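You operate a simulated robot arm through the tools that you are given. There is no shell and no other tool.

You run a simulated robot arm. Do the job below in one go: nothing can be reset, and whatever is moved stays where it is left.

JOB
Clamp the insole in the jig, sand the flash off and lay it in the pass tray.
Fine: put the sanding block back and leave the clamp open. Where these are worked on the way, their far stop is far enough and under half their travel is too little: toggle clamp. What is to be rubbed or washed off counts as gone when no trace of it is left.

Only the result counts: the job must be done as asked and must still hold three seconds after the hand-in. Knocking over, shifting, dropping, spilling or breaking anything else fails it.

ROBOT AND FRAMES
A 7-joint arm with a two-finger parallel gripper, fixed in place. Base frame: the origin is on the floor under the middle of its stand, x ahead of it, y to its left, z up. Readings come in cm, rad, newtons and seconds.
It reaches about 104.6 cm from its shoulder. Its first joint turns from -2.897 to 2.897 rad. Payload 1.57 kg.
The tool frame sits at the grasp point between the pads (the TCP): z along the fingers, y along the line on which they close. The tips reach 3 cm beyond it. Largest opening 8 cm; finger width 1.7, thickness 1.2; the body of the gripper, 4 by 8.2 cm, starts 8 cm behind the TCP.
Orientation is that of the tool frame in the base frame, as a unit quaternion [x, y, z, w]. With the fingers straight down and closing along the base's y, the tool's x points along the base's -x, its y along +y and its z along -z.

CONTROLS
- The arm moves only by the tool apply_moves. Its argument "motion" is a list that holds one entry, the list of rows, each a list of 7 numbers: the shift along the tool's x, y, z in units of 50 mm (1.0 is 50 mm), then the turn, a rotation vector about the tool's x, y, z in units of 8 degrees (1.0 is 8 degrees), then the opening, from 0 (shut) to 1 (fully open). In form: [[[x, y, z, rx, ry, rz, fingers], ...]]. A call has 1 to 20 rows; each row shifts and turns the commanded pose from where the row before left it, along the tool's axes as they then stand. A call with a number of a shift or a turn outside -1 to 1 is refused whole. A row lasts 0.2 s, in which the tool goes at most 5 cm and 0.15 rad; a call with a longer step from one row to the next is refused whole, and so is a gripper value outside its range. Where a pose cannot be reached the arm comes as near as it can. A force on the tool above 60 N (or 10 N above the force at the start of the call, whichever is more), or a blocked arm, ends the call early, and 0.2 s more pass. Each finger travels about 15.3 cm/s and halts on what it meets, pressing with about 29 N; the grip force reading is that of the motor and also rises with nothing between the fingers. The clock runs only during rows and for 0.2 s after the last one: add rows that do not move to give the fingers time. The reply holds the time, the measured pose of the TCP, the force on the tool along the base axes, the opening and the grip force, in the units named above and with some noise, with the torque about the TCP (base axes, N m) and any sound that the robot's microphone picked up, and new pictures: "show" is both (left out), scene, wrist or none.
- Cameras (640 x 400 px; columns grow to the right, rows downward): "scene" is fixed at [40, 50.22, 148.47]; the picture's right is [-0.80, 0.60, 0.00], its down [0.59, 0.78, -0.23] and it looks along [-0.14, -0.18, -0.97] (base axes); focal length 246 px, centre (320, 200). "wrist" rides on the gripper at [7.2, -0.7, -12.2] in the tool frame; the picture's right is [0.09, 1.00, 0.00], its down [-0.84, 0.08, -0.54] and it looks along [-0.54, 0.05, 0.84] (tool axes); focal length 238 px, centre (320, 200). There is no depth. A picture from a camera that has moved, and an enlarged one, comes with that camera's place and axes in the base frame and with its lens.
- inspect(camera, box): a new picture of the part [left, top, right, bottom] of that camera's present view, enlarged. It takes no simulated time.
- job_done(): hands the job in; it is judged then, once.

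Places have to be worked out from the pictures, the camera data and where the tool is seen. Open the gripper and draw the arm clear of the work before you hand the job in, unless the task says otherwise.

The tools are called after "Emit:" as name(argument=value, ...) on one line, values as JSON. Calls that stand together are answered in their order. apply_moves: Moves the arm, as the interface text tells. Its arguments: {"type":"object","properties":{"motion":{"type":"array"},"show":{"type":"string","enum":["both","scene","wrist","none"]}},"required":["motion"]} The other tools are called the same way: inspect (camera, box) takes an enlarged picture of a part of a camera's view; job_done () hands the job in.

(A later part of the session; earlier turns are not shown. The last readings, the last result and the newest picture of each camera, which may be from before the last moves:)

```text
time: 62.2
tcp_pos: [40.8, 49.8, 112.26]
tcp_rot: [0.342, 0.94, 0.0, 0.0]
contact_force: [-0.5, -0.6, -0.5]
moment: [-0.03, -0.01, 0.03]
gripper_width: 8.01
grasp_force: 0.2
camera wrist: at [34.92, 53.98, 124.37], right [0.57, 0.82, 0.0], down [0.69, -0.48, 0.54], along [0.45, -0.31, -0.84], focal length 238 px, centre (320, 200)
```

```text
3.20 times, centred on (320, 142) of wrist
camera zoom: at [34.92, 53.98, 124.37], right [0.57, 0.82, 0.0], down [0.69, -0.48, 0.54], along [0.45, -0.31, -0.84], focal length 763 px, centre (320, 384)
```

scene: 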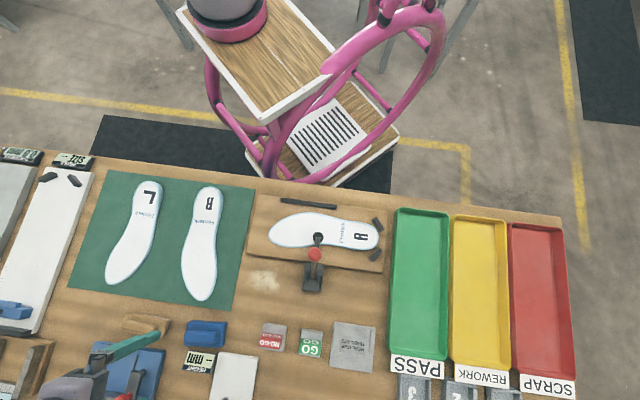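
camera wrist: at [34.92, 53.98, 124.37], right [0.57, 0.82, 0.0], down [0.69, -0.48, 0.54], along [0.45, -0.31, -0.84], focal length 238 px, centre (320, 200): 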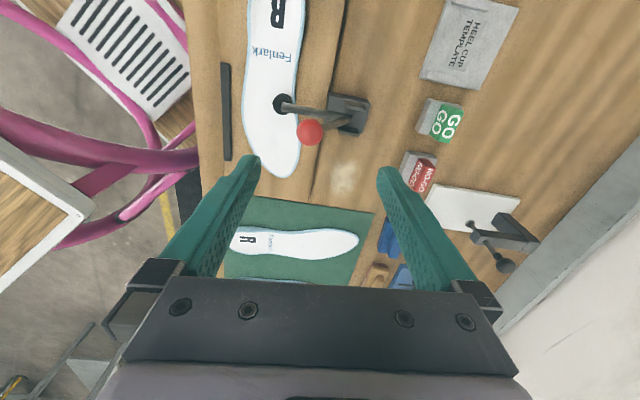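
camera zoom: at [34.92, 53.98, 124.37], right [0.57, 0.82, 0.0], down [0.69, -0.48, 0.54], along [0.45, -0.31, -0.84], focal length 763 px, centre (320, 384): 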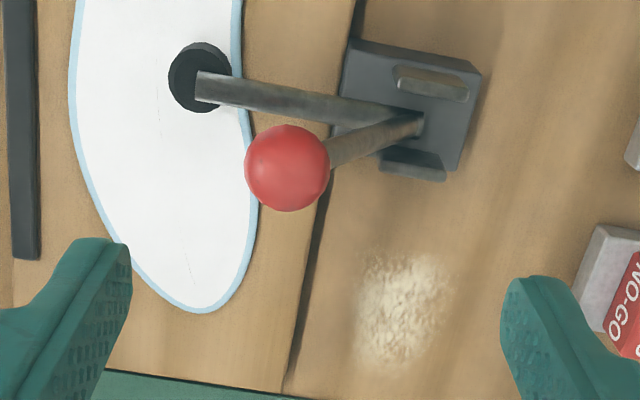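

The ball sits 0.9 cm toward the near finger, comfortably between the open fingers. I lower around it and push the handle back outward.

Emit:
apply_moves(motion=[[[0, 0, 0.7, 0, 0, 0, 1], [0, 0, 0.7, 0, 0, 0, 1], [0, 0, 0.5, 0, 0, 0, 1], [0, 0, 0, 0, 0, 0, 1], [-0.017, 0.199, 0, 0, 0, 0, 1], [-0.017, 0.199, 0, 0, 0, 0, 1], [-0.017, 0.199, 0, 0, 0, 0, 1], [0, 0, 0, 0, 0, 0, 1]]], show="wrist")

```text
time: 64.0
tcp_pos: [42.97, 51.91, 102.57]
tcp_rot: [0.342, 0.94, 0.0, 0.0]
contact_force: [-0.9, -0.7, 0.4]
moment: [0.02, -0.02, -0.01]
gripper_width: 7.99
grasp_force: 0.0
camera wrist: at [37.17, 56.09, 114.83], right [0.57, 0.82, 0.0], down [0.69, -0.48, 0.54], along [0.45, -0.31, -0.84], focal length 238 px, centre (320, 200)
```

wrist: 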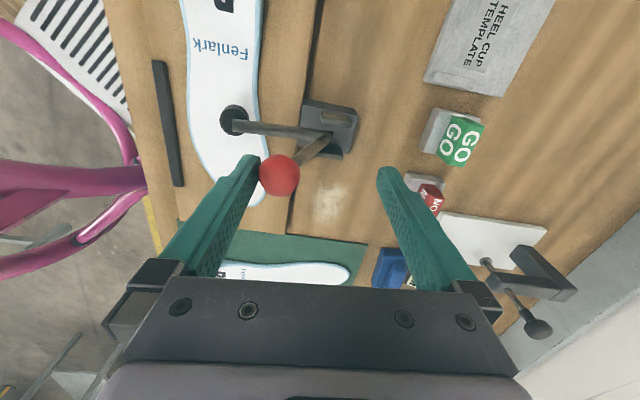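

The finger has met the ball and the lever yields with little force. I keep pushing outward.

Emit:
apply_moves(motion=[[[-0.017, 0.199, 0, 0, 0, 0, 1], [-0.017, 0.199, 0, 0, 0, 0, 1], [-0.017, 0.199, 0, 0, 0, 0, 1], [-0.017, 0.199, 0, 0, 0, 0, 1], [0, 0, 0, 0, 0, 0, 1]]], show="wrist")

```text
time: 65.2
tcp_pos: [45.91, 54.85, 102.75]
tcp_rot: [0.342, 0.94, 0.001, 0.0]
contact_force: [-0.3, 0.1, -0.5]
moment: [0.01, 0.01, 0.0]
gripper_width: 8.0
grasp_force: 0.0
camera wrist: at [40.01, 59.01, 114.84], right [0.57, 0.82, 0.0], down [0.69, -0.48, 0.54], along [0.45, -0.31, -0.84], focal length 238 px, centre (320, 200)
```

wrist: 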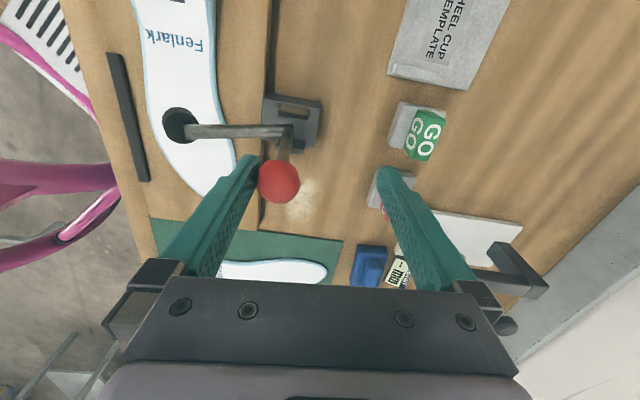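

The handle is now about upright; I push on past the middle.

Emit:
apply_moves(motion=[[[-0.017, 0.199, 0, 0, 0, 0, 1], [-0.017, 0.199, 0, 0, 0, 0, 1], [-0.017, 0.199, 0, 0, 0, 0, 1], [0, 0, 0, 0, 0, 0, 1]]], show="wrist")

```text
time: 66.2
tcp_pos: [47.96, 56.97, 102.68]
tcp_rot: [0.342, 0.94, 0.0, -0.001]
contact_force: [0.5, 0.3, 0.6]
moment: [-0.03, -0.04, 0.02]
gripper_width: 7.99
grasp_force: 0.1
camera wrist: at [42.11, 61.1, 114.82], right [0.57, 0.82, 0.0], down [0.69, -0.48, 0.54], along [0.45, -0.31, -0.84], focal length 238 px, centre (320, 200)
```

wrist: 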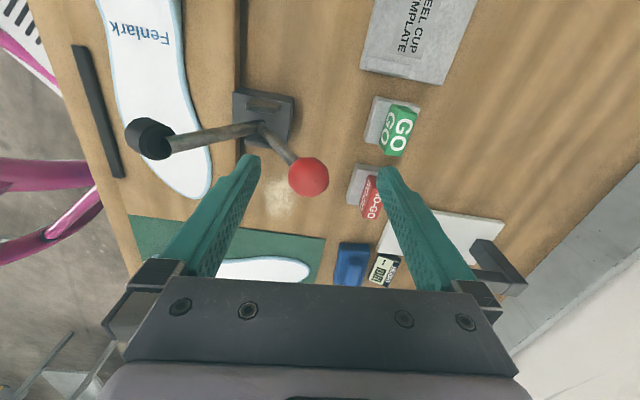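

The clamp has snapped back open, with the ball again at about (47.4, 56.5). A light push confirms it rests on its open stop.

Emit:
apply_moves(motion=[[[-0.017, 0.199, 0, 0, 0, 0, 1], [-0.013, 0.15, 0, 0, 0, 0, 1], [-0.004, 0.06, 0, 0, 0, 0, 1], [-0.004, 0.05, 0, 0, 0, 0, 1], [0, 0, 0, 0, 0, 0, 1]]], show="none")

```text
time: 67.4
tcp_pos: [49.45, 58.27, 102.69]
tcp_rot: [0.343, 0.939, -0.001, -0.001]
contact_force: [-18.5, -26.1, 5.1]
moment: [-0.43, 0.57, 0.07]
gripper_width: 8.0
grasp_force: 0.1
```

The clamp stands on its open stop (32 N reaction, no further travel). I back off, rise and move above the insole's waist to plan the pick.

Emit:
apply_moves(motion=[[[0.01, -0.2, 0, 0, 0, 0, 1], [0.02, -0.25, 0, 0, 0, 0, 1], [0, 0, -0.5, 0, 0, 0, 1], [0, 0, -0.7, 0, 0, 0, 1], [0, 0, -0.7, 0, 0, 0, 1], [0.31, -0.8, 0, 0, 0, 0, 1], [0.31, -0.8, 0, 0, 0, 0, 1], [0.31, -0.8, 0, 0, 0, 0, 1], [0.31, -0.8, 0, 0, 0, 0, 1], [0, 0, 0, 0, 0, 0, 1]]], show="both")

Emit:
inspect(camera="wrist", box=[220, 20, 420, 180])

Emit:
inspect(camera="scene", box=[250, 190, 410, 290])

```text
time: 69.6
tcp_pos: [33.19, 48.82, 112.05]
tcp_rot: [0.342, 0.94, 0.0, 0.001]
contact_force: [1.2, 0.9, -0.3]
moment: [0.0, 0.0, -0.01]
gripper_width: 8.0
grasp_force: 0.1
camera wrist: at [27.31, 52.91, 124.27], right [0.57, 0.82, 0.0], down [0.69, -0.48, 0.54], along [0.45, -0.31, -0.84], focal length 238 px, centre (320, 200)
```

scene: 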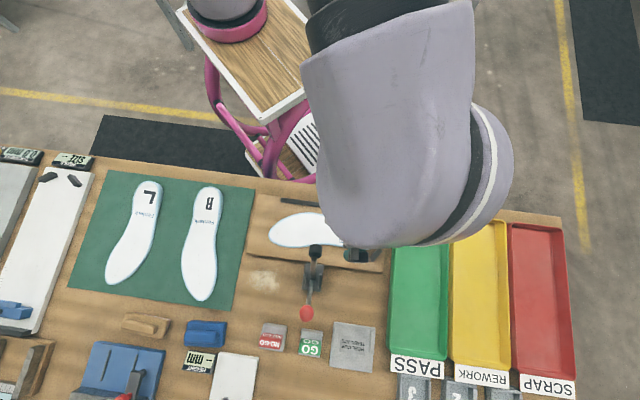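
wrist: 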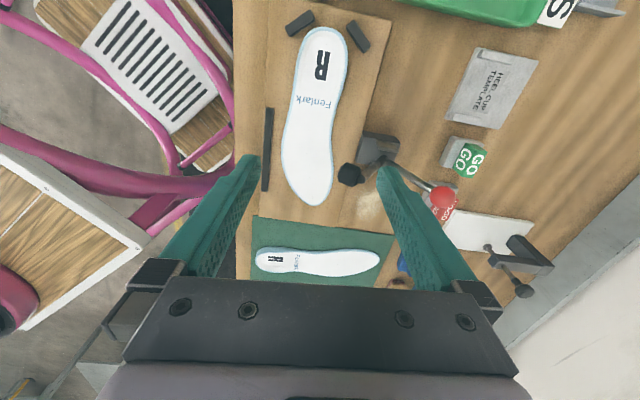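

```text
2.50 times, centred on (320, 100) of wrist
camera zoom: at [27.31, 52.91, 124.27], right [0.57, 0.82, 0.0], down [0.69, -0.48, 0.54], along [0.45, -0.31, -0.84], focal length 596 px, centre (320, 450)
```

zoom: 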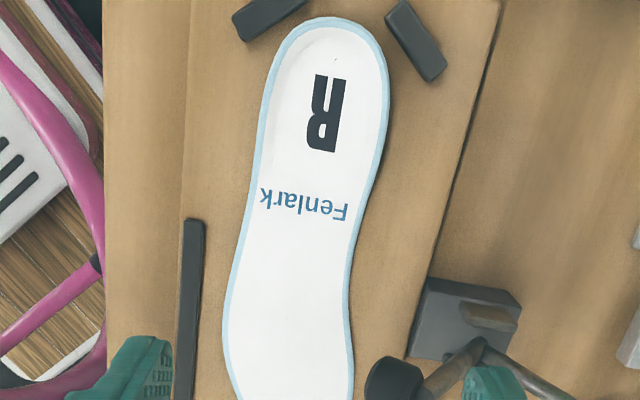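

```text
4.00 times, centred on (330, 240) of scene
camera zoom: at [40.0, 50.22, 148.47], right [-0.8, 0.6, 0.0], down [0.59, 0.78, -0.23], along [-0.14, -0.18, -0.97], focal length 984 px, centre (280, 40)
```

zoom: 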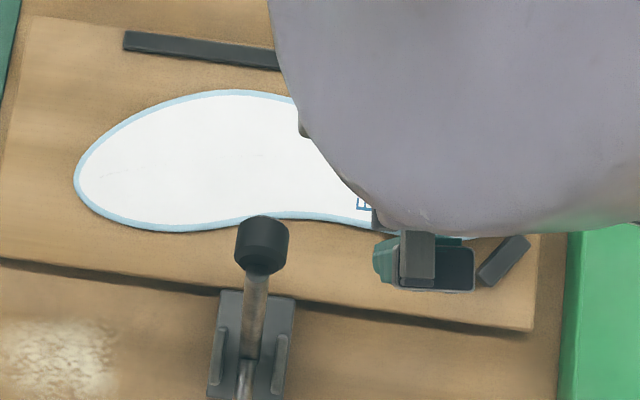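

The insole edges near the "Fenlark" print are about 6.6 cm apart and slanted roughly 6° to the tool. I shift 1 cm heelward and 0.7 cm across, turn 6.4° to match, and descend most of the way with the fingers fully open.

Emit:
apply_moves(motion=[[[0.2, -0.136, 0, 0, 0, 0, 1], [0, 0, 0, 0, 0, 0.8, 1], [0, 0, 0.7, 0, 0, 0, 1], [0, 0, 0.8, 0, 0, 0, 1], [0, 0, 0.8, 0, 0, 0, 1], [0, 0, 0.8, 0, 0, 0, 1], [0, 0, 0.3, 0, 0, 0, 1], [0, 0, 0, 0, 0, 0, 1]]], show="both")

Emit:
inspect(camera="wrist", box=[220, 80, 420, 205])

Emit:
inspect(camera="scene", box=[290, 200, 390, 262])

```text
time: 71.4
tcp_pos: [31.83, 48.86, 95.12]
tcp_rot: [0.393, 0.919, 0.0, 0.0]
contact_force: [-1.1, -0.7, 0.9]
moment: [0.01, 0.0, 0.01]
gripper_width: 8.01
grasp_force: 0.1
camera wrist: at [26.34, 53.65, 107.34], right [0.66, 0.75, 0.0], down [0.63, -0.55, 0.54], along [0.41, -0.36, -0.84], focal length 238 px, centre (320, 200)
```

scene: 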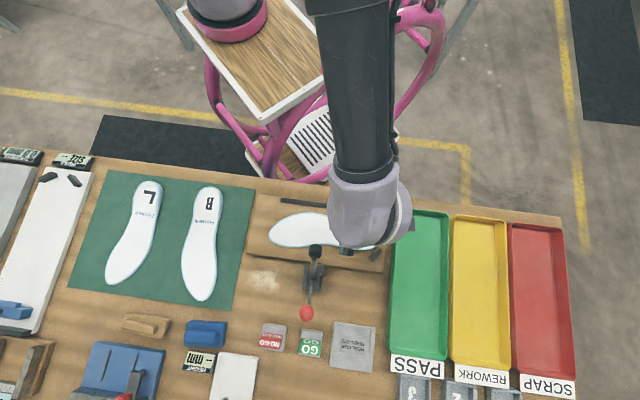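
wrist: 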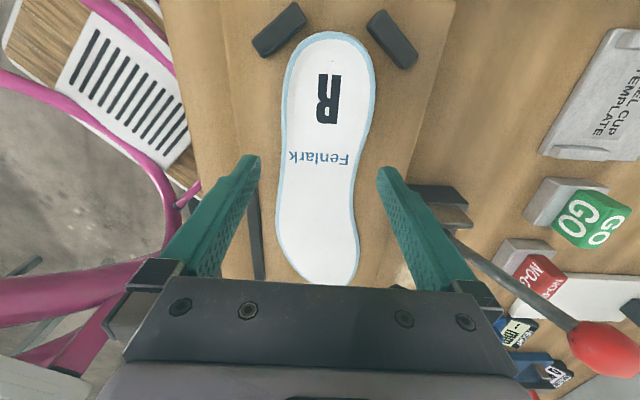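

```text
3.20 times, centred on (320, 142) of wrist
camera zoom: at [26.34, 53.65, 107.34], right [0.66, 0.75, 0.0], down [0.63, -0.55, 0.54], along [0.41, -0.36, -0.84], focal length 763 px, centre (320, 384)
```

zoom: 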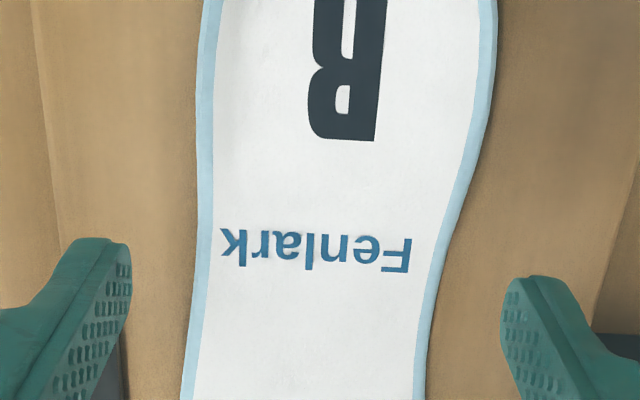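

```text
6.40 times, centred on (340, 231) of scene
camera zoom: at [40.0, 50.22, 148.47], right [-0.8, 0.6, 0.0], down [0.59, 0.78, -0.23], along [-0.14, -0.18, -0.97], focal length 1574 px, centre (192, 2)
```

zoom: 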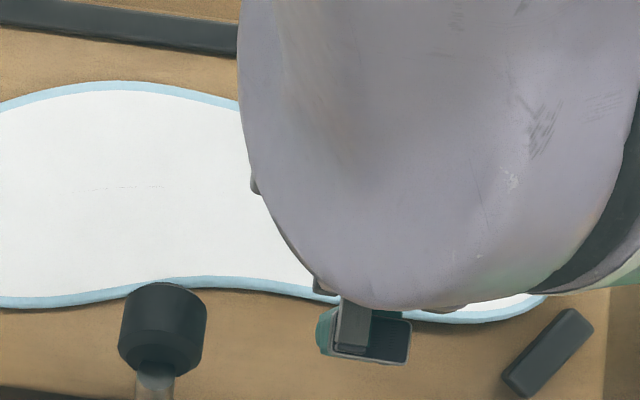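

The insole edges are centred between the fingers (about ±3.2 cm) and the narrowest, parallel stretch lies 0.5 cm toward the toe. I shift there and lower gradually, looking for the tips meeting the board.

Emit:
apply_moves(motion=[[[-0.1, 0, 0.2, 0, 0, 0, 1], [0, 0, 0.3, 0, 0, 0, 1], [0, 0, 0.1, 0, 0, 0, 1], [0, 0, 0.06, 0, 0, 0, 1], [0, 0, 0.04, 0, 0, 0, 1], [0, 0, 0.04, 0, 0, 0, 1], [0, 0, 0, 0, 0, 0, 1]]], show="wrist")

Emit:
inspect(camera="wrist", box=[220, 80, 420, 205])

```text
time: 73.0
tcp_pos: [32.25, 48.35, 91.44]
tcp_rot: [0.394, 0.919, 0.0, 0.001]
contact_force: [0.3, 0.3, 0.1]
moment: [0.03, 0.01, -0.04]
gripper_width: 8.01
grasp_force: 0.1
camera wrist: at [26.83, 53.13, 103.65], right [0.66, 0.75, 0.0], down [0.63, -0.55, 0.54], along [0.41, -0.36, -0.84], focal length 238 px, centre (320, 200)
```

wrist: 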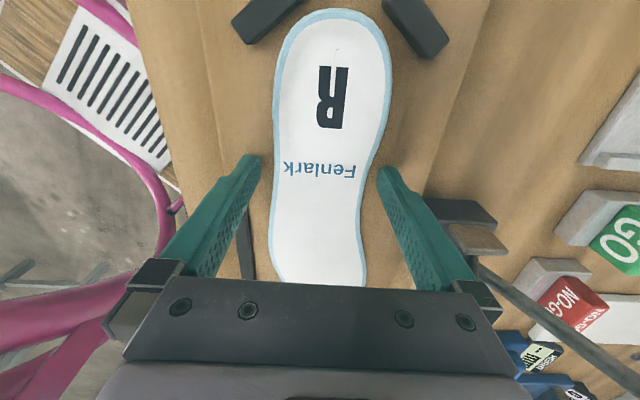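

```text
3.20 times, centred on (320, 142) of wrist
camera zoom: at [26.83, 53.13, 103.65], right [0.66, 0.75, 0.0], down [0.63, -0.55, 0.54], along [0.41, -0.36, -0.84], focal length 763 px, centre (320, 384)
```

zoom: 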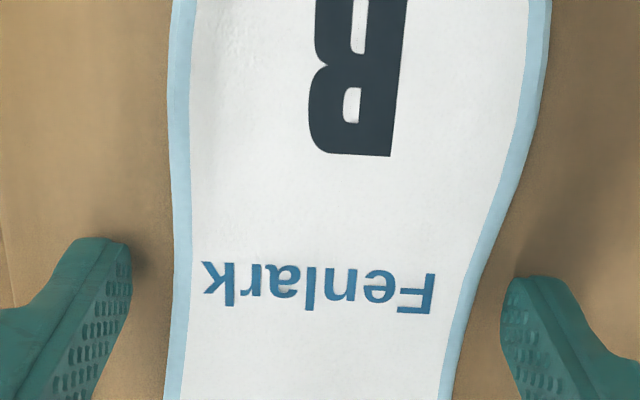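

The fingertips are beside the insole with no contact yet. I go on in 1.5 mm steps.

Emit:
apply_moves(motion=[[[0, 0, 0.03, 0, 0, 0, 1], [0, 0, 0.03, 0, 0, 0, 1], [0, 0, 0.03, 0, 0, 0, 1], [0, 0, 0, 0, 0, 0, 1]]], show="none")

```text
time: 74.0
tcp_pos: [32.36, 48.27, 91.22]
tcp_rot: [0.394, 0.919, 0.002, 0.001]
contact_force: [1.7, -4.0, 36.3]
moment: [-1.31, 1.02, 0.21]
gripper_width: 8.03
grasp_force: 0.0
```

The left tip is on the board at TCP z ≈ 91.3. I raise 4 mm of command to unload and then close on the insole's edges.

Emit:
apply_moves(motion=[[[0, 0, -0.07, 0, 0, 0, 1], [0, 0, 0, 0, 0, 0, 1], [0, 0, 0, 0, 0, 0, 0.85], [0, 0, 0, 0, 0, 0, 0.7], [0, 0, 0, 0, 0, 0, 0.7], [0, 0, 0, 0, 0, 0, 0.7]]], show="wrist")

Emit:
inspect(camera="wrist", box=[220, 80, 420, 205])

```text
time: 75.4
tcp_pos: [32.19, 48.27, 91.34]
tcp_rot: [0.394, 0.919, 0.0, 0.0]
contact_force: [0.2, -0.3, 0.6]
moment: [0.0, -0.02, 0.03]
gripper_width: 6.66
grasp_force: 28.9
camera wrist: at [26.81, 53.08, 103.55], right [0.66, 0.75, 0.0], down [0.63, -0.55, 0.54], along [0.41, -0.36, -0.84], focal length 238 px, centre (320, 200)
```

wrist: 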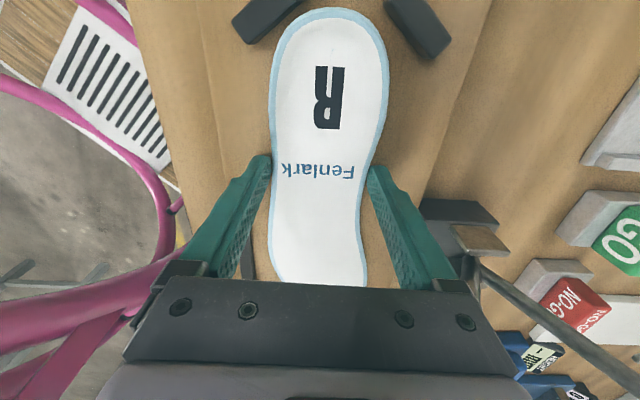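

```text
3.20 times, centred on (320, 142) of wrist
camera zoom: at [26.81, 53.08, 103.55], right [0.66, 0.75, 0.0], down [0.63, -0.55, 0.54], along [0.41, -0.36, -0.84], focal length 763 px, centre (320, 384)
```

zoom: 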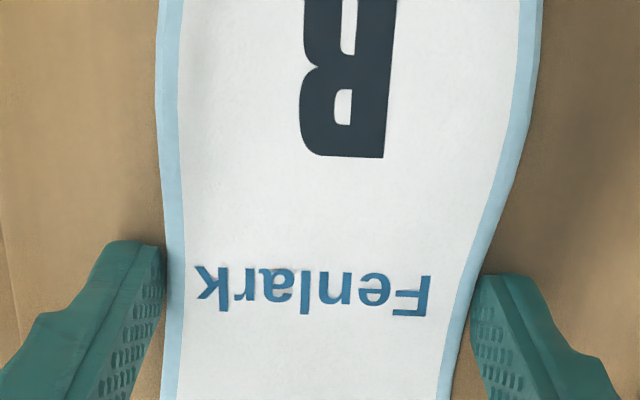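

The insole is held at 6.66 cm with 29 N. I lift it slowly by about 1.5 cm and check that it hangs level before moving out from under the raised pad.

Emit:
apply_moves(motion=[[[0, 0, -0.03, 0, 0, 0, 0.65], [0, 0, -0.05, 0, 0, 0, 0.65], [0, 0, -0.07, 0, 0, 0, 0.65], [0, 0, -0.08, 0, 0, 0, 0.65], [0, 0, -0.07, 0, 0, 0, 0.65], [0, 0, 0, 0, 0, 0, 0.65]]], show="both")

Emit:
inspect(camera="scene", box=[250, 190, 410, 290])

Emit:
inspect(camera="wrist", box=[220, 0, 420, 205])

```text
time: 76.8
tcp_pos: [32.39, 48.35, 92.85]
tcp_rot: [0.393, 0.919, 0.0, 0.0]
contact_force: [0.3, 0.3, 0.1]
moment: [0.03, 0.01, 0.0]
gripper_width: 6.66
grasp_force: 29.1
camera wrist: at [26.84, 53.19, 105.01], right [0.66, 0.75, 0.0], down [0.63, -0.55, 0.54], along [0.41, -0.36, -0.84], focal length 238 px, centre (320, 200)
```

scene: 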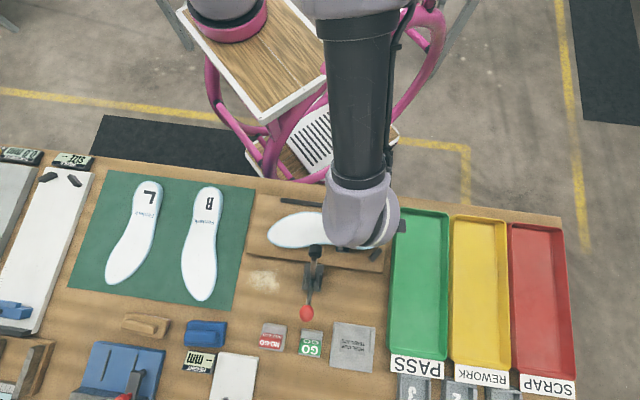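
wrist: 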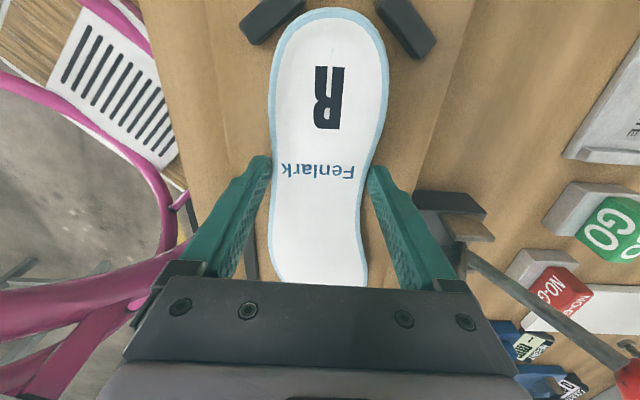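

```text
4.00 times, centred on (330, 240) of scene
camera zoom: at [40.0, 50.22, 148.47], right [-0.8, 0.6, 0.0], down [0.59, 0.78, -0.23], along [-0.14, -0.18, -0.97], focal length 984 px, centre (280, 40)
```

zoom: 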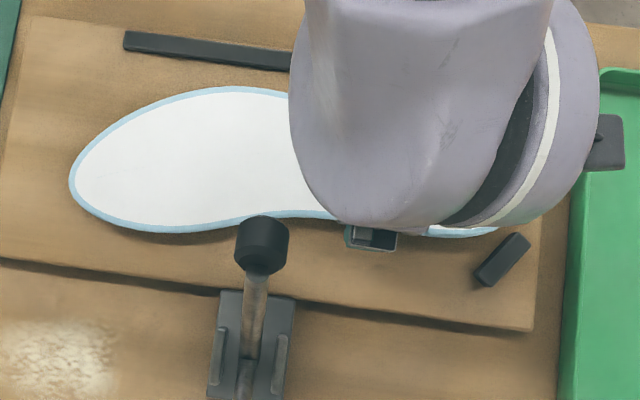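

```text
1.95 times, centred on (320, 102) of wrist
camera zoom: at [26.84, 53.19, 105.01], right [0.66, 0.75, 0.0], down [0.63, -0.55, 0.54], along [0.41, -0.36, -0.84], focal length 465 px, centre (320, 390)
```

zoom: 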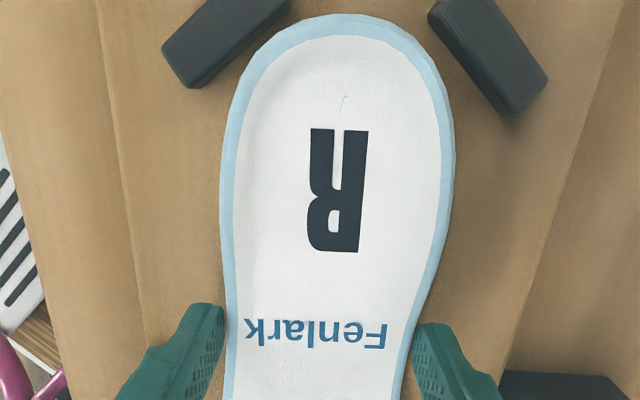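

The insole comes up level with the gripper. I lift a little more, slide it toward the robot to clear the raised pad, then raise it high.

Emit:
apply_moves(motion=[[[0, 0, -0.1, 0, 0, 0, 0.65], [0, 0, -0.15, 0, 0, 0, 0.65], [0, 0, -0.12, 0, 0, 0, 0.65], [0, -0.08, 0, 0, 0, 0, 0.65], [0, -0.15, 0, 0, 0, 0, 0.65], [0, -0.2, 0, 0, 0, 0, 0.65], [0, -0.2, 0, 0, 0, 0, 0.65], [0, -0.2, 0, 0, 0, 0, 0.65], [0, -0.1, -0.1, 0, 0, 0, 0.65], [0, 0, -0.2, 0, 0, 0, 0.65], [0, 0, -0.3, 0, 0, 0, 0.65], [0, 0, -0.35, 0, 0, 0, 0.65], [0, 0, -0.35, 0, 0, 0, 0.65], [0, 0, -0.35, 0, 0, 0, 0.65], [0, 0, -0.35, 0, 0, 0, 0.65], [0, 0, -0.35, 0, 0, 0, 0.65], [0, 0, -0.35, 0, 0, 0, 0.65], [0, 0, -0.3, 0, 0, 0, 0.65], [0, 0, -0.15, 0, 0, 0, 0.65], [0, 0, 0, 0, 0, 0, 0.65]]], show="both")

```text
time: 81.0
tcp_pos: [28.72, 45.27, 110.35]
tcp_rot: [0.394, 0.919, -0.001, 0.0]
contact_force: [0.2, -0.1, 0.3]
moment: [-0.01, -0.02, 0.01]
gripper_width: 6.63
grasp_force: 29.6
camera wrist: at [23.38, 50.01, 122.59], right [0.66, 0.75, 0.0], down [0.63, -0.55, 0.54], along [0.41, -0.36, -0.84], focal length 238 px, centre (320, 200)
```

scene: 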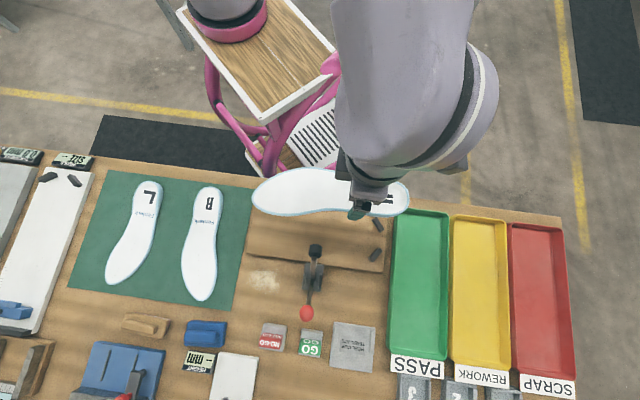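
wrist: 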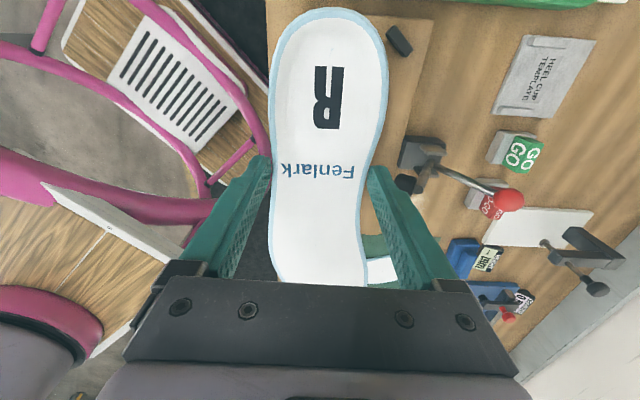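

The insole is held steady and clear of everything. Before turning, I measure the PASS tray closely.

Emit:
inspect(camera="scene", box=[370, 200, 530, 300])

Emit:
inspect(camera="scene", box=[370, 290, 530, 390])

```text
4.00 times, centred on (450, 250) of scene
camera zoom: at [40.0, 50.22, 148.47], right [-0.8, 0.6, 0.0], down [0.59, 0.78, -0.23], along [-0.14, -0.18, -0.97], focal length 984 px, centre (-200, 0)
```

zoom: 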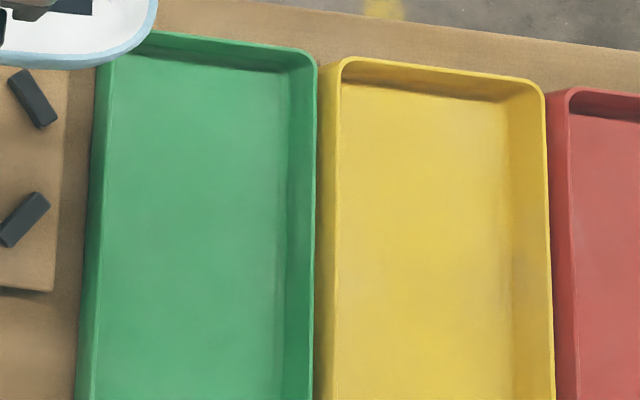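

```text
4.00 times, centred on (450, 340) of scene
camera zoom: at [40.0, 50.22, 148.47], right [-0.8, 0.6, 0.0], down [0.59, 0.78, -0.23], along [-0.14, -0.18, -0.97], focal length 984 px, centre (-200, -360)
```

zoom: 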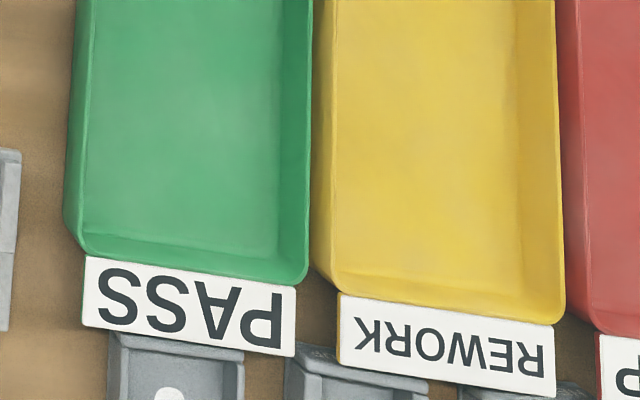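

The tray's rim is centred near (24.4, 68), about 30 × 11.5 cm, with its long axis at 45–46°; its walls stand roughly 3.5 cm. I first carry the insole over at this height, then turn it 86° so it lies along the tray.

Emit:
apply_moves(motion=[[[0.1, 0.045, 0, 0, 0, 0, 0.65], [0.2, 0.09, 0, 0, 0, 0, 0.65], [0.287, 0.13, 0, 0, 0, 0, 0.65], [0.287, 0.13, 0, 0, 0, 0, 0.65], [0.287, 0.13, 0, 0, 0, 0, 0.65], [0.287, 0.13, 0, 0, 0, 0, 0.65], [0.287, 0.13, 0, 0, 0, 0, 0.65], [0.287, 0.13, 0, 0, 0, 0, 0.65], [0.287, 0.13, 0, 0, 0, 0, 0.65], [0.287, 0.13, 0, 0, 0, 0, 0.65], [0.287, 0.13, 0, 0, 0, 0, 0.65], [0.287, 0.13, 0, 0, 0, 0, 0.65], [0.287, 0.13, 0, 0, 0, 0, 0.65], [0.18, 0.08, 0, 0, 0, 0, 0.65], [0.1, 0.045, 0, 0, 0, 0, 0.65], [0, 0, 0, 0, 0, 0, 0.65]]], show="scene")

```text
time: 84.4
tcp_pos: [22.07, 64.38, 110.35]
tcp_rot: [0.394, 0.919, 0.0, 0.0]
contact_force: [0.4, -0.7, -0.4]
moment: [0.02, 0.03, 0.02]
gripper_width: 6.63
grasp_force: 29.0
```

scene: 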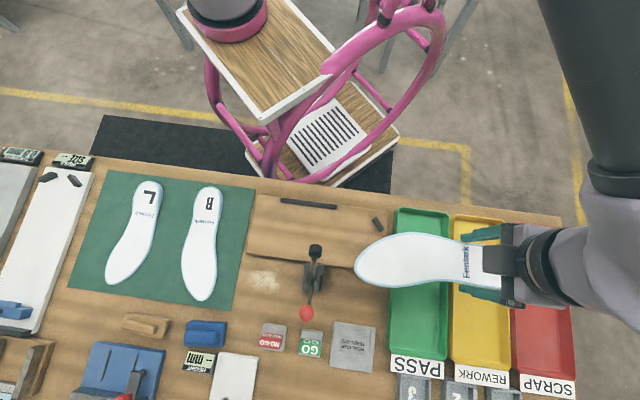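

The insole hangs level over the trays. Now I turn it slowly by 86°.

Emit:
apply_moves(motion=[[[0, 0, 0, 0, 0, -0.3, 0.65], [0, 0, 0, 0, 0, -0.5, 0.65], [0, 0, 0, 0, 0, -0.6, 0.65], [0, 0, 0, 0, 0, -0.6, 0.65], [0, 0, 0, 0, 0, -0.6, 0.65], [0, 0, 0, 0, 0, -0.6, 0.65], [0, 0, 0, 0, 0, -0.6, 0.65], [0, 0, 0, 0, 0, -0.6, 0.65], [0, 0, 0, 0, 0, -0.6, 0.65], [0, 0, 0, 0, 0, -0.6, 0.65], [0, 0, 0, 0, 0, -0.6, 0.65], [0, 0, 0, 0, 0, -0.6, 0.65], [0, 0, 0, 0, 0, -0.6, 0.65], [0, 0, 0, 0, 0, -0.6, 0.65], [0, 0, 0, 0, 0, -0.6, 0.65], [0, 0, 0, 0, 0, -0.6, 0.65], [0, 0, 0, 0, 0, -0.6, 0.65], [0, 0, 0, 0, 0, -0.6, 0.65], [0, 0, 0, 0, 0, -0.38, 0.65], [0, 0, 0, 0, 0, 0, 0.65]]], show="both")

Emit:
inspect(camera="scene", box=[360, 200, 600, 350])

```text
time: 88.6
tcp_pos: [22.24, 64.51, 110.48]
tcp_rot: [-0.341, 0.94, 0.001, 0.0]
contact_force: [0.1, 0.9, 0.5]
moment: [0.01, 0.04, -0.03]
gripper_width: 6.67
grasp_force: 29.0
camera wrist: at [17.09, 59.4, 122.62], right [-0.71, 0.7, 0.0], down [0.59, 0.6, 0.54], along [0.38, 0.38, -0.84], focal length 238 px, centre (320, 200)
```

scene: 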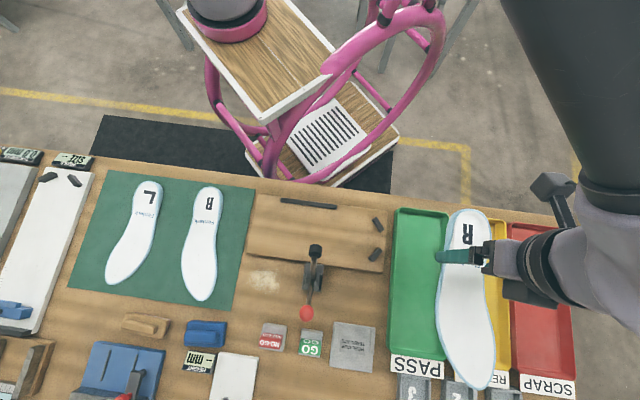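
wrist: 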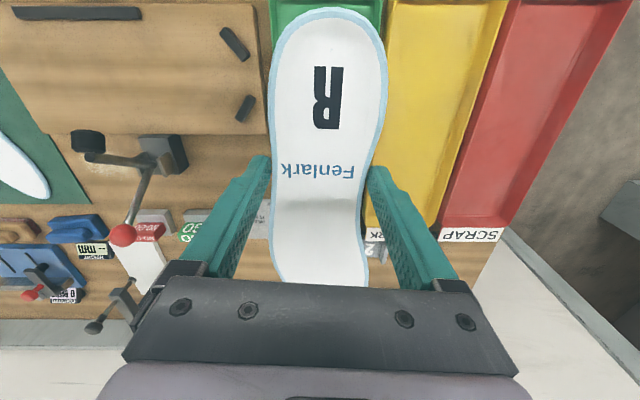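

```text
2.67 times, centred on (480, 275) of scene
camera zoom: at [40.0, 50.22, 148.47], right [-0.8, 0.6, 0.0], down [0.59, 0.78, -0.23], along [-0.14, -0.18, -0.97], focal length 656 px, centre (-107, 0)
```

zoom: 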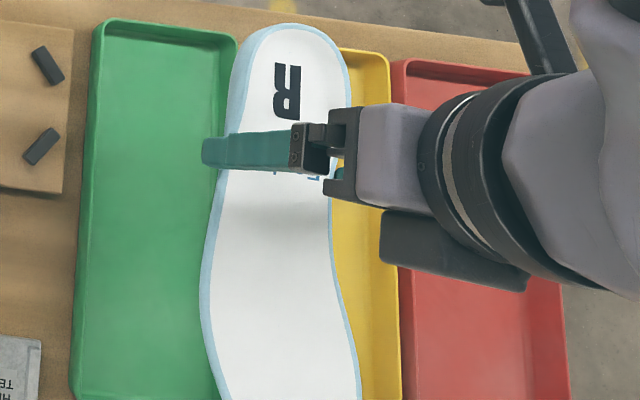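

The insole lies along the tray axis (45.5°), its midpoint within 1 cm of the tray's centre. I trim by 0.5 cm and 0.75 cm to centre the forefoot and fingers between the walls, then lower to just above rim height.

Emit:
apply_moves(motion=[[[0.05, 0.075, 0, 0, 0, 0, 0.65], [0.055, 0.075, 0, 0, 0, 0, 0.65], [0, 0, 0.15, 0, 0, 0, 0.65], [0, 0, 0.3, 0, 0, 0, 0.65], [0, 0, 0.35, 0, 0, 0, 0.65], [0, 0, 0.35, 0, 0, 0, 0.65], [0, 0, 0.35, 0, 0, 0, 0.65], [0, 0, 0.35, 0, 0, 0, 0.65], [0, 0, 0.35, 0, 0, 0, 0.65], [0, 0, 0.35, 0, 0, 0, 0.65], [0, 0, 0.35, 0, 0, 0, 0.65], [0, 0, 0.25, 0, 0, 0, 0.65], [0, 0, 0.1, 0, 0, 0, 0.65], [0, 0, 0, 0, 0, 0, 0.65]]], show="both")

Emit:
inspect(camera="scene", box=[370, 200, 530, 300])

Emit:
inspect(camera="scene", box=[370, 290, 530, 390])

Emit:
inspect(camera="wrist", box=[200, 0, 440, 205])

```text
time: 91.6
tcp_pos: [21.29, 64.69, 94.37]
tcp_rot: [-0.34, 0.94, 0.001, 0.001]
contact_force: [0.0, 0.4, 0.2]
moment: [-0.01, 0.01, 0.0]
gripper_width: 6.64
grasp_force: 29.5
camera wrist: at [16.17, 59.6, 106.46], right [-0.71, 0.71, 0.0], down [0.59, 0.6, 0.54], along [0.38, 0.38, -0.84], focal length 238 px, centre (320, 200)
```

scene: 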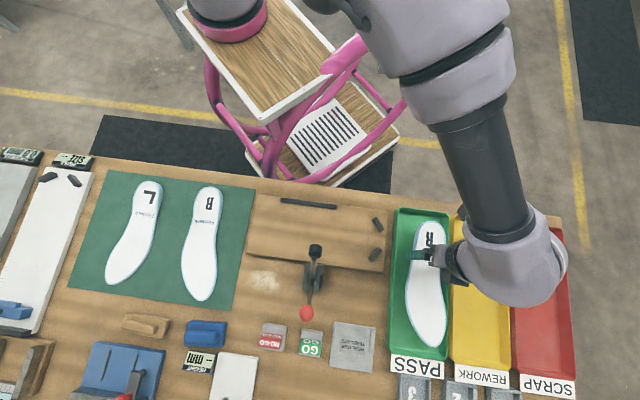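
wrist: 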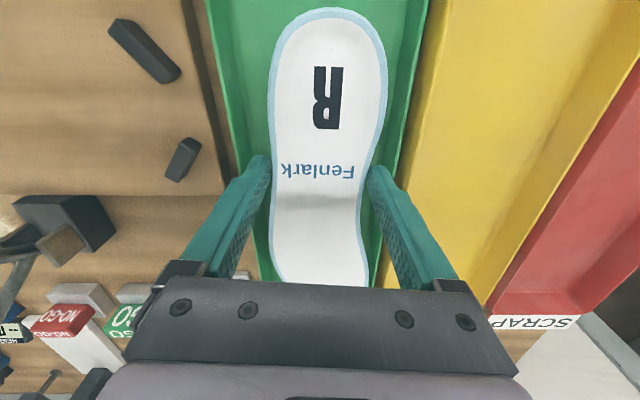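

```text
4.00 times, centred on (450, 250) of scene
camera zoom: at [40.0, 50.22, 148.47], right [-0.8, 0.6, 0.0], down [0.59, 0.78, -0.23], along [-0.14, -0.18, -0.97], focal length 984 px, centre (-200, 0)
```

zoom: 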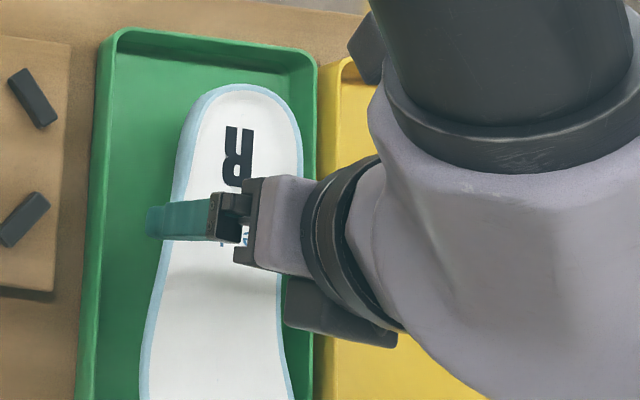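

```text
4.00 times, centred on (450, 340) of scene
camera zoom: at [40.0, 50.22, 148.47], right [-0.8, 0.6, 0.0], down [0.59, 0.78, -0.23], along [-0.14, -0.18, -0.97], focal length 984 px, centre (-200, -360)
```

zoom: 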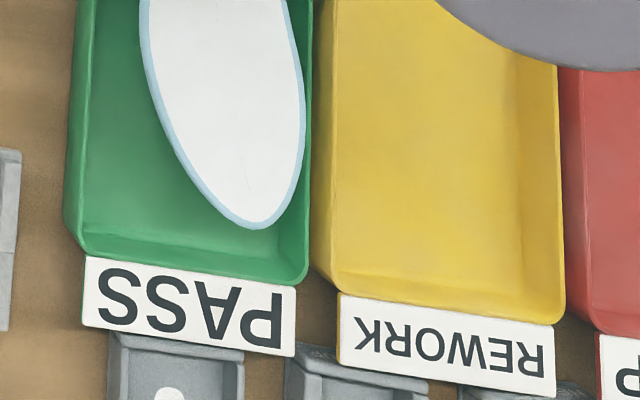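

```text
1.95 times, centred on (320, 102) of wrist
camera zoom: at [16.17, 59.6, 106.46], right [-0.71, 0.71, 0.0], down [0.59, 0.6, 0.54], along [0.38, 0.38, -0.84], focal length 465 px, centre (320, 390)
```

zoom: 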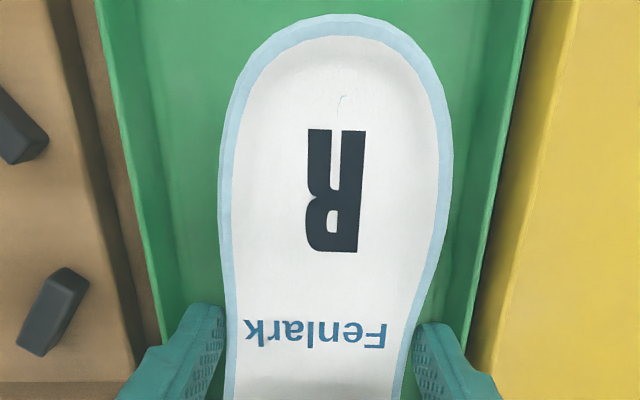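

Everything lines up with more than 1 cm to each wall. I lower into the tray, slowing near the floor.

Emit:
apply_moves(motion=[[[0, -0.04, 0.12, 0, 0, 0, 0.65], [0, 0, 0.2, 0, 0, 0, 0.65], [0, 0, 0.2, 0, 0, 0, 0.65], [0, 0, 0.14, 0, 0, 0, 0.65], [0, 0, 0.08, 0, 0, 0, 0.65], [0, 0, 0.04, 0, 0, 0, 0.65], [0, 0, 0, 0, 0, 0, 0.65]]], show="wrist")

Emit:
inspect(camera="scene", box=[370, 200, 530, 300])

```text
time: 93.2
tcp_pos: [21.34, 64.71, 90.32]
tcp_rot: [-0.34, 0.94, 0.0, 0.0]
contact_force: [0.3, 1.1, 0.0]
moment: [-0.03, -0.01, -0.01]
gripper_width: 6.62
grasp_force: 28.9
camera wrist: at [16.23, 59.49, 102.54], right [-0.71, 0.71, 0.0], down [0.59, 0.6, 0.54], along [0.38, 0.38, -0.84], focal length 238 px, centre (320, 200)
```

wrist: 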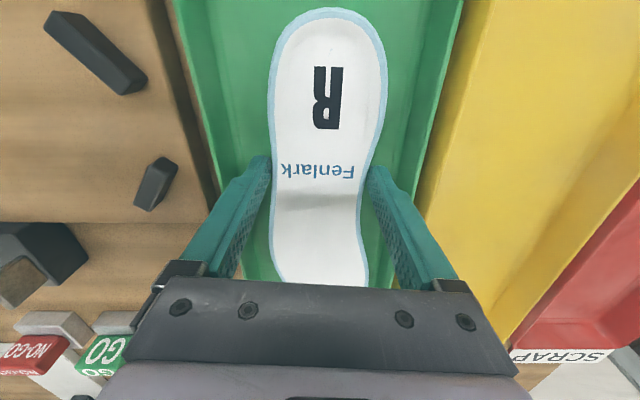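

```text
4.00 times, centred on (450, 250) of scene
camera zoom: at [40.0, 50.22, 148.47], right [-0.8, 0.6, 0.0], down [0.59, 0.78, -0.23], along [-0.14, -0.18, -0.97], focal length 984 px, centre (-200, 0)
```

zoom: 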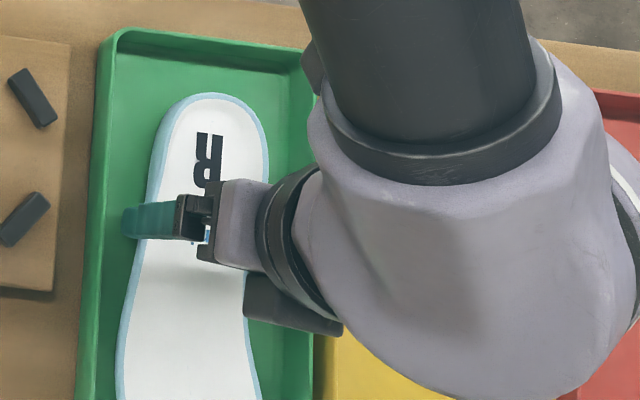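

Inside the tray walls, no contact yet. I continue down in 1.5 mm steps until the floor is felt.

Emit:
apply_moves(motion=[[[0, 0, 0.04, 0, 0, 0, 0.65], [0, 0, 0.04, 0, 0, 0, 0.65], [0, 0, 0.03, 0, 0, 0, 0.65], [0, 0, 0, 0, 0, 0, 0.65]]], show="none")

```text
time: 94.2
tcp_pos: [21.34, 64.57, 89.58]
tcp_rot: [-0.34, 0.941, 0.0, 0.0]
contact_force: [0.9, -0.4, -0.7]
moment: [-0.03, 0.02, 0.01]
gripper_width: 6.64
grasp_force: 28.6
```

Still free at z 89.58; I go on down gently.

Emit:
apply_moves(motion=[[[0, 0, 0.03, 0, 0, 0, 0.65], [0, 0, 0.03, 0, 0, 0, 0.65], [0, 0, 0, 0, 0, 0, 0.65]]], show="none")

```text
time: 95.0
tcp_pos: [21.38, 64.63, 89.46]
tcp_rot: [-0.34, 0.94, 0.0, 0.001]
contact_force: [0.0, 0.0, 3.6]
moment: [0.12, -0.31, -0.05]
gripper_width: 6.62
grasp_force: 29.2
```

The toe end has just touched. A further 2–3 mm should seat the insole flat.

Emit:
apply_moves(motion=[[[0, 0, 0.03, 0, 0, 0, 0.65], [0, 0, 0.02, 0, 0, 0, 0.65], [0, 0, 0, 0, 0, 0, 0.65]]], show="wrist")

```text
time: 95.8
tcp_pos: [21.28, 64.55, 89.42]
tcp_rot: [-0.34, 0.94, 0.002, 0.001]
contact_force: [2.0, -7.7, 35.9]
moment: [-0.23, -0.26, -0.24]
gripper_width: 6.62
grasp_force: 29.4
camera wrist: at [16.27, 59.48, 101.61], right [-0.71, 0.71, 0.0], down [0.59, 0.59, 0.54], along [0.38, 0.39, -0.84], focal length 238 px, centre (320, 200)
```

wrist: 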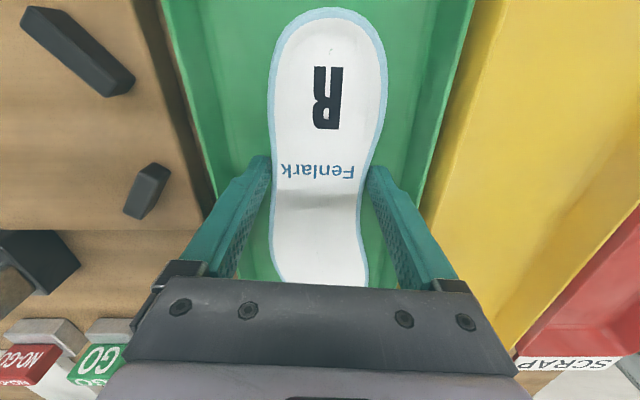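

The insole is on the floor (36 N). I ease off 3 mm, open the fingers to 7.6 cm and rise straight up.

Emit:
apply_moves(motion=[[[0, 0, -0.05, 0, 0, 0, 0.65], [0, 0, 0, 0, 0, 0, 0.65], [0, 0, 0, 0, 0, 0, 0.88], [0, 0, 0, 0, 0, 0, 0.95], [0, 0, 0, 0, 0, 0, 0.95], [0, 0, -0.05, 0, 0, 0, 0.95], [0, 0, -0.15, 0, 0, 0, 0.95], [0, 0, -0.3, 0, 0, 0, 0.95], [0, 0, 0, 0, 0, 0, 0.95]]], show="both")

Emit:
inspect(camera="wrist", box=[200, 0, 440, 205])

```text
time: 97.8
tcp_pos: [21.16, 64.66, 92.16]
tcp_rot: [-0.341, 0.94, -0.001, 0.0]
contact_force: [0.5, 0.5, 0.6]
moment: [-0.03, 0.01, 0.02]
gripper_width: 7.59
grasp_force: 0.0
camera wrist: at [16.24, 59.52, 104.26], right [-0.71, 0.71, 0.0], down [0.59, 0.6, 0.54], along [0.38, 0.38, -0.84], focal length 238 px, centre (320, 200)
```

scene: 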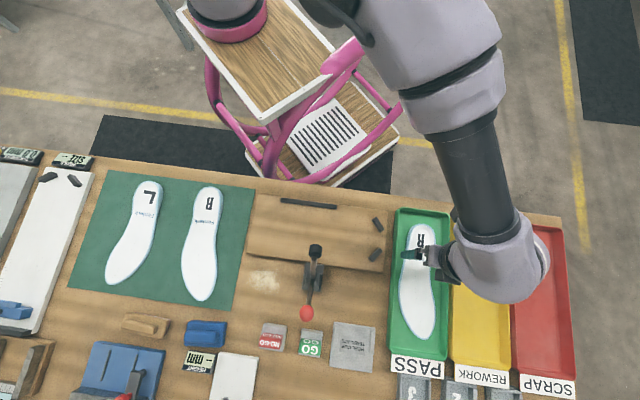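
wrist: 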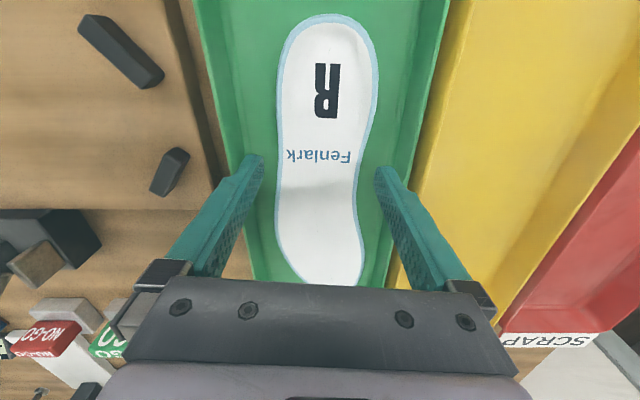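

```text
1.95 times, centred on (320, 102) of wrist
camera zoom: at [16.24, 59.52, 104.26], right [-0.71, 0.71, 0.0], down [0.59, 0.6, 0.54], along [0.38, 0.38, -0.84], focal length 465 px, centre (320, 390)
```

zoom: 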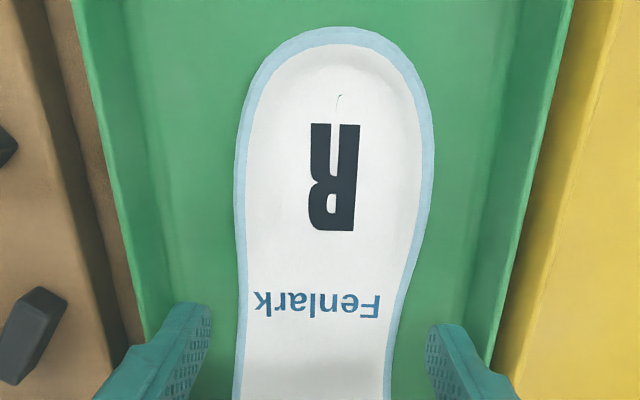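

The insole is released and lies in the PASS tray. I raise the arm well clear and back it away to check everything.

Emit:
apply_moves(motion=[[[0, 0, -0.4, 0, 0, 0, 0.95], [0, 0, -0.7, 0, 0, 0, 1], [0, 0, -0.8, 0, 0, 0, 1], [0, 0, -0.8, 0, 0, 0, 1], [0, 0, -0.8, 0, 0, 0, 1], [0, 0, -0.8, 0, 0, 0, 1], [0.6, 0, 0, 0, 0, 0, 1], [0.7, 0, 0, 0, 0, 0, 1], [0.7, 0, 0, 0, 0, 0, 1], [0.7, 0, 0, 0, 0, 0, 1], [0, 0, 0, 0, 0, 0, 1]]], show="both")

Emit:
inspect(camera="scene", box=[370, 200, 530, 380])

Emit:
inspect(camera="scene", box=[160, 190, 400, 360])

```text
time: 100.2
tcp_pos: [11.07, 55.99, 113.45]
tcp_rot: [-0.34, 0.94, 0.0, -0.001]
contact_force: [0.7, -0.2, -0.4]
moment: [-0.02, -0.04, 0.01]
gripper_width: 8.0
grasp_force: 0.1
camera wrist: at [5.96, 50.9, 125.53], right [-0.71, 0.71, 0.0], down [0.59, 0.6, 0.54], along [0.38, 0.38, -0.84], focal length 238 px, centre (320, 200)
```

scene: 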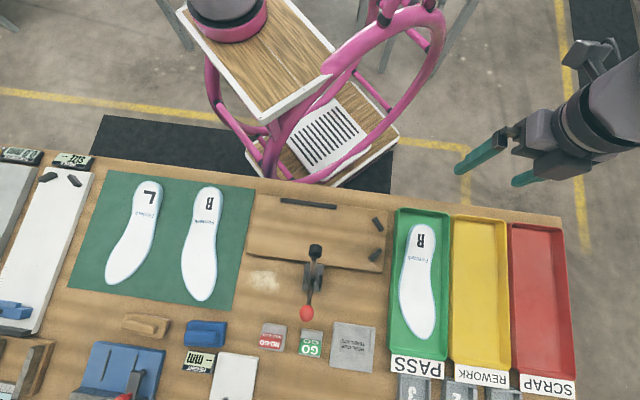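
wrist: 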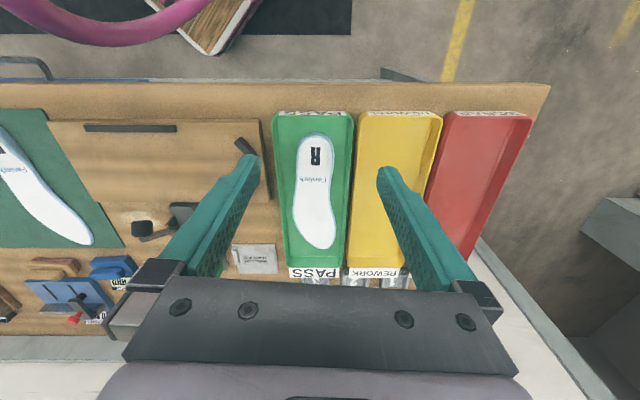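

```text
2.22 times, centred on (450, 290) of scene
camera zoom: at [40.0, 50.22, 148.47], right [-0.8, 0.6, 0.0], down [0.59, 0.78, -0.23], along [-0.14, -0.18, -0.97], focal length 546 px, centre (31, 0)
```

zoom: 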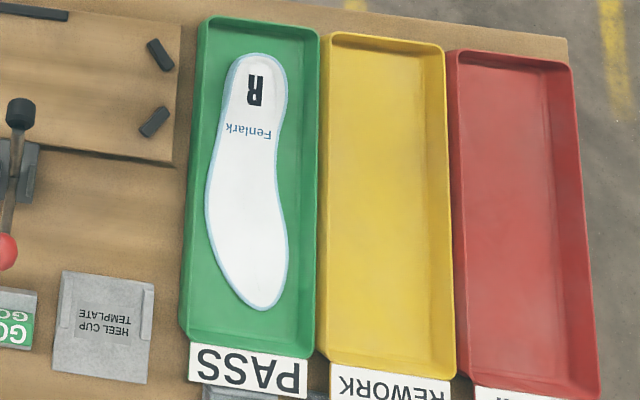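

```text
2.35 times, centred on (280, 275) of scene
camera zoom: at [40.0, 50.22, 148.47], right [-0.8, 0.6, 0.0], down [0.59, 0.78, -0.23], along [-0.14, -0.18, -0.97], focal length 578 px, centre (414, 24)
```

zoom: 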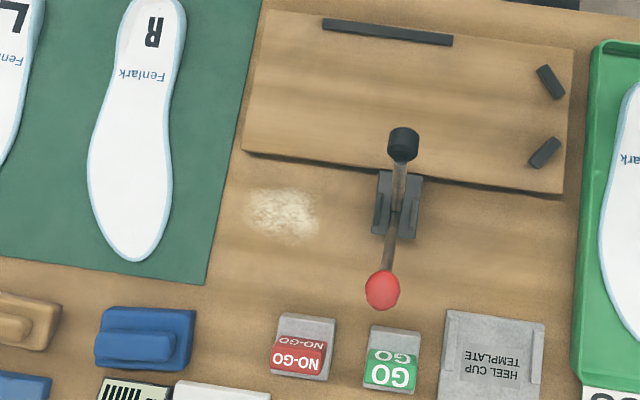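

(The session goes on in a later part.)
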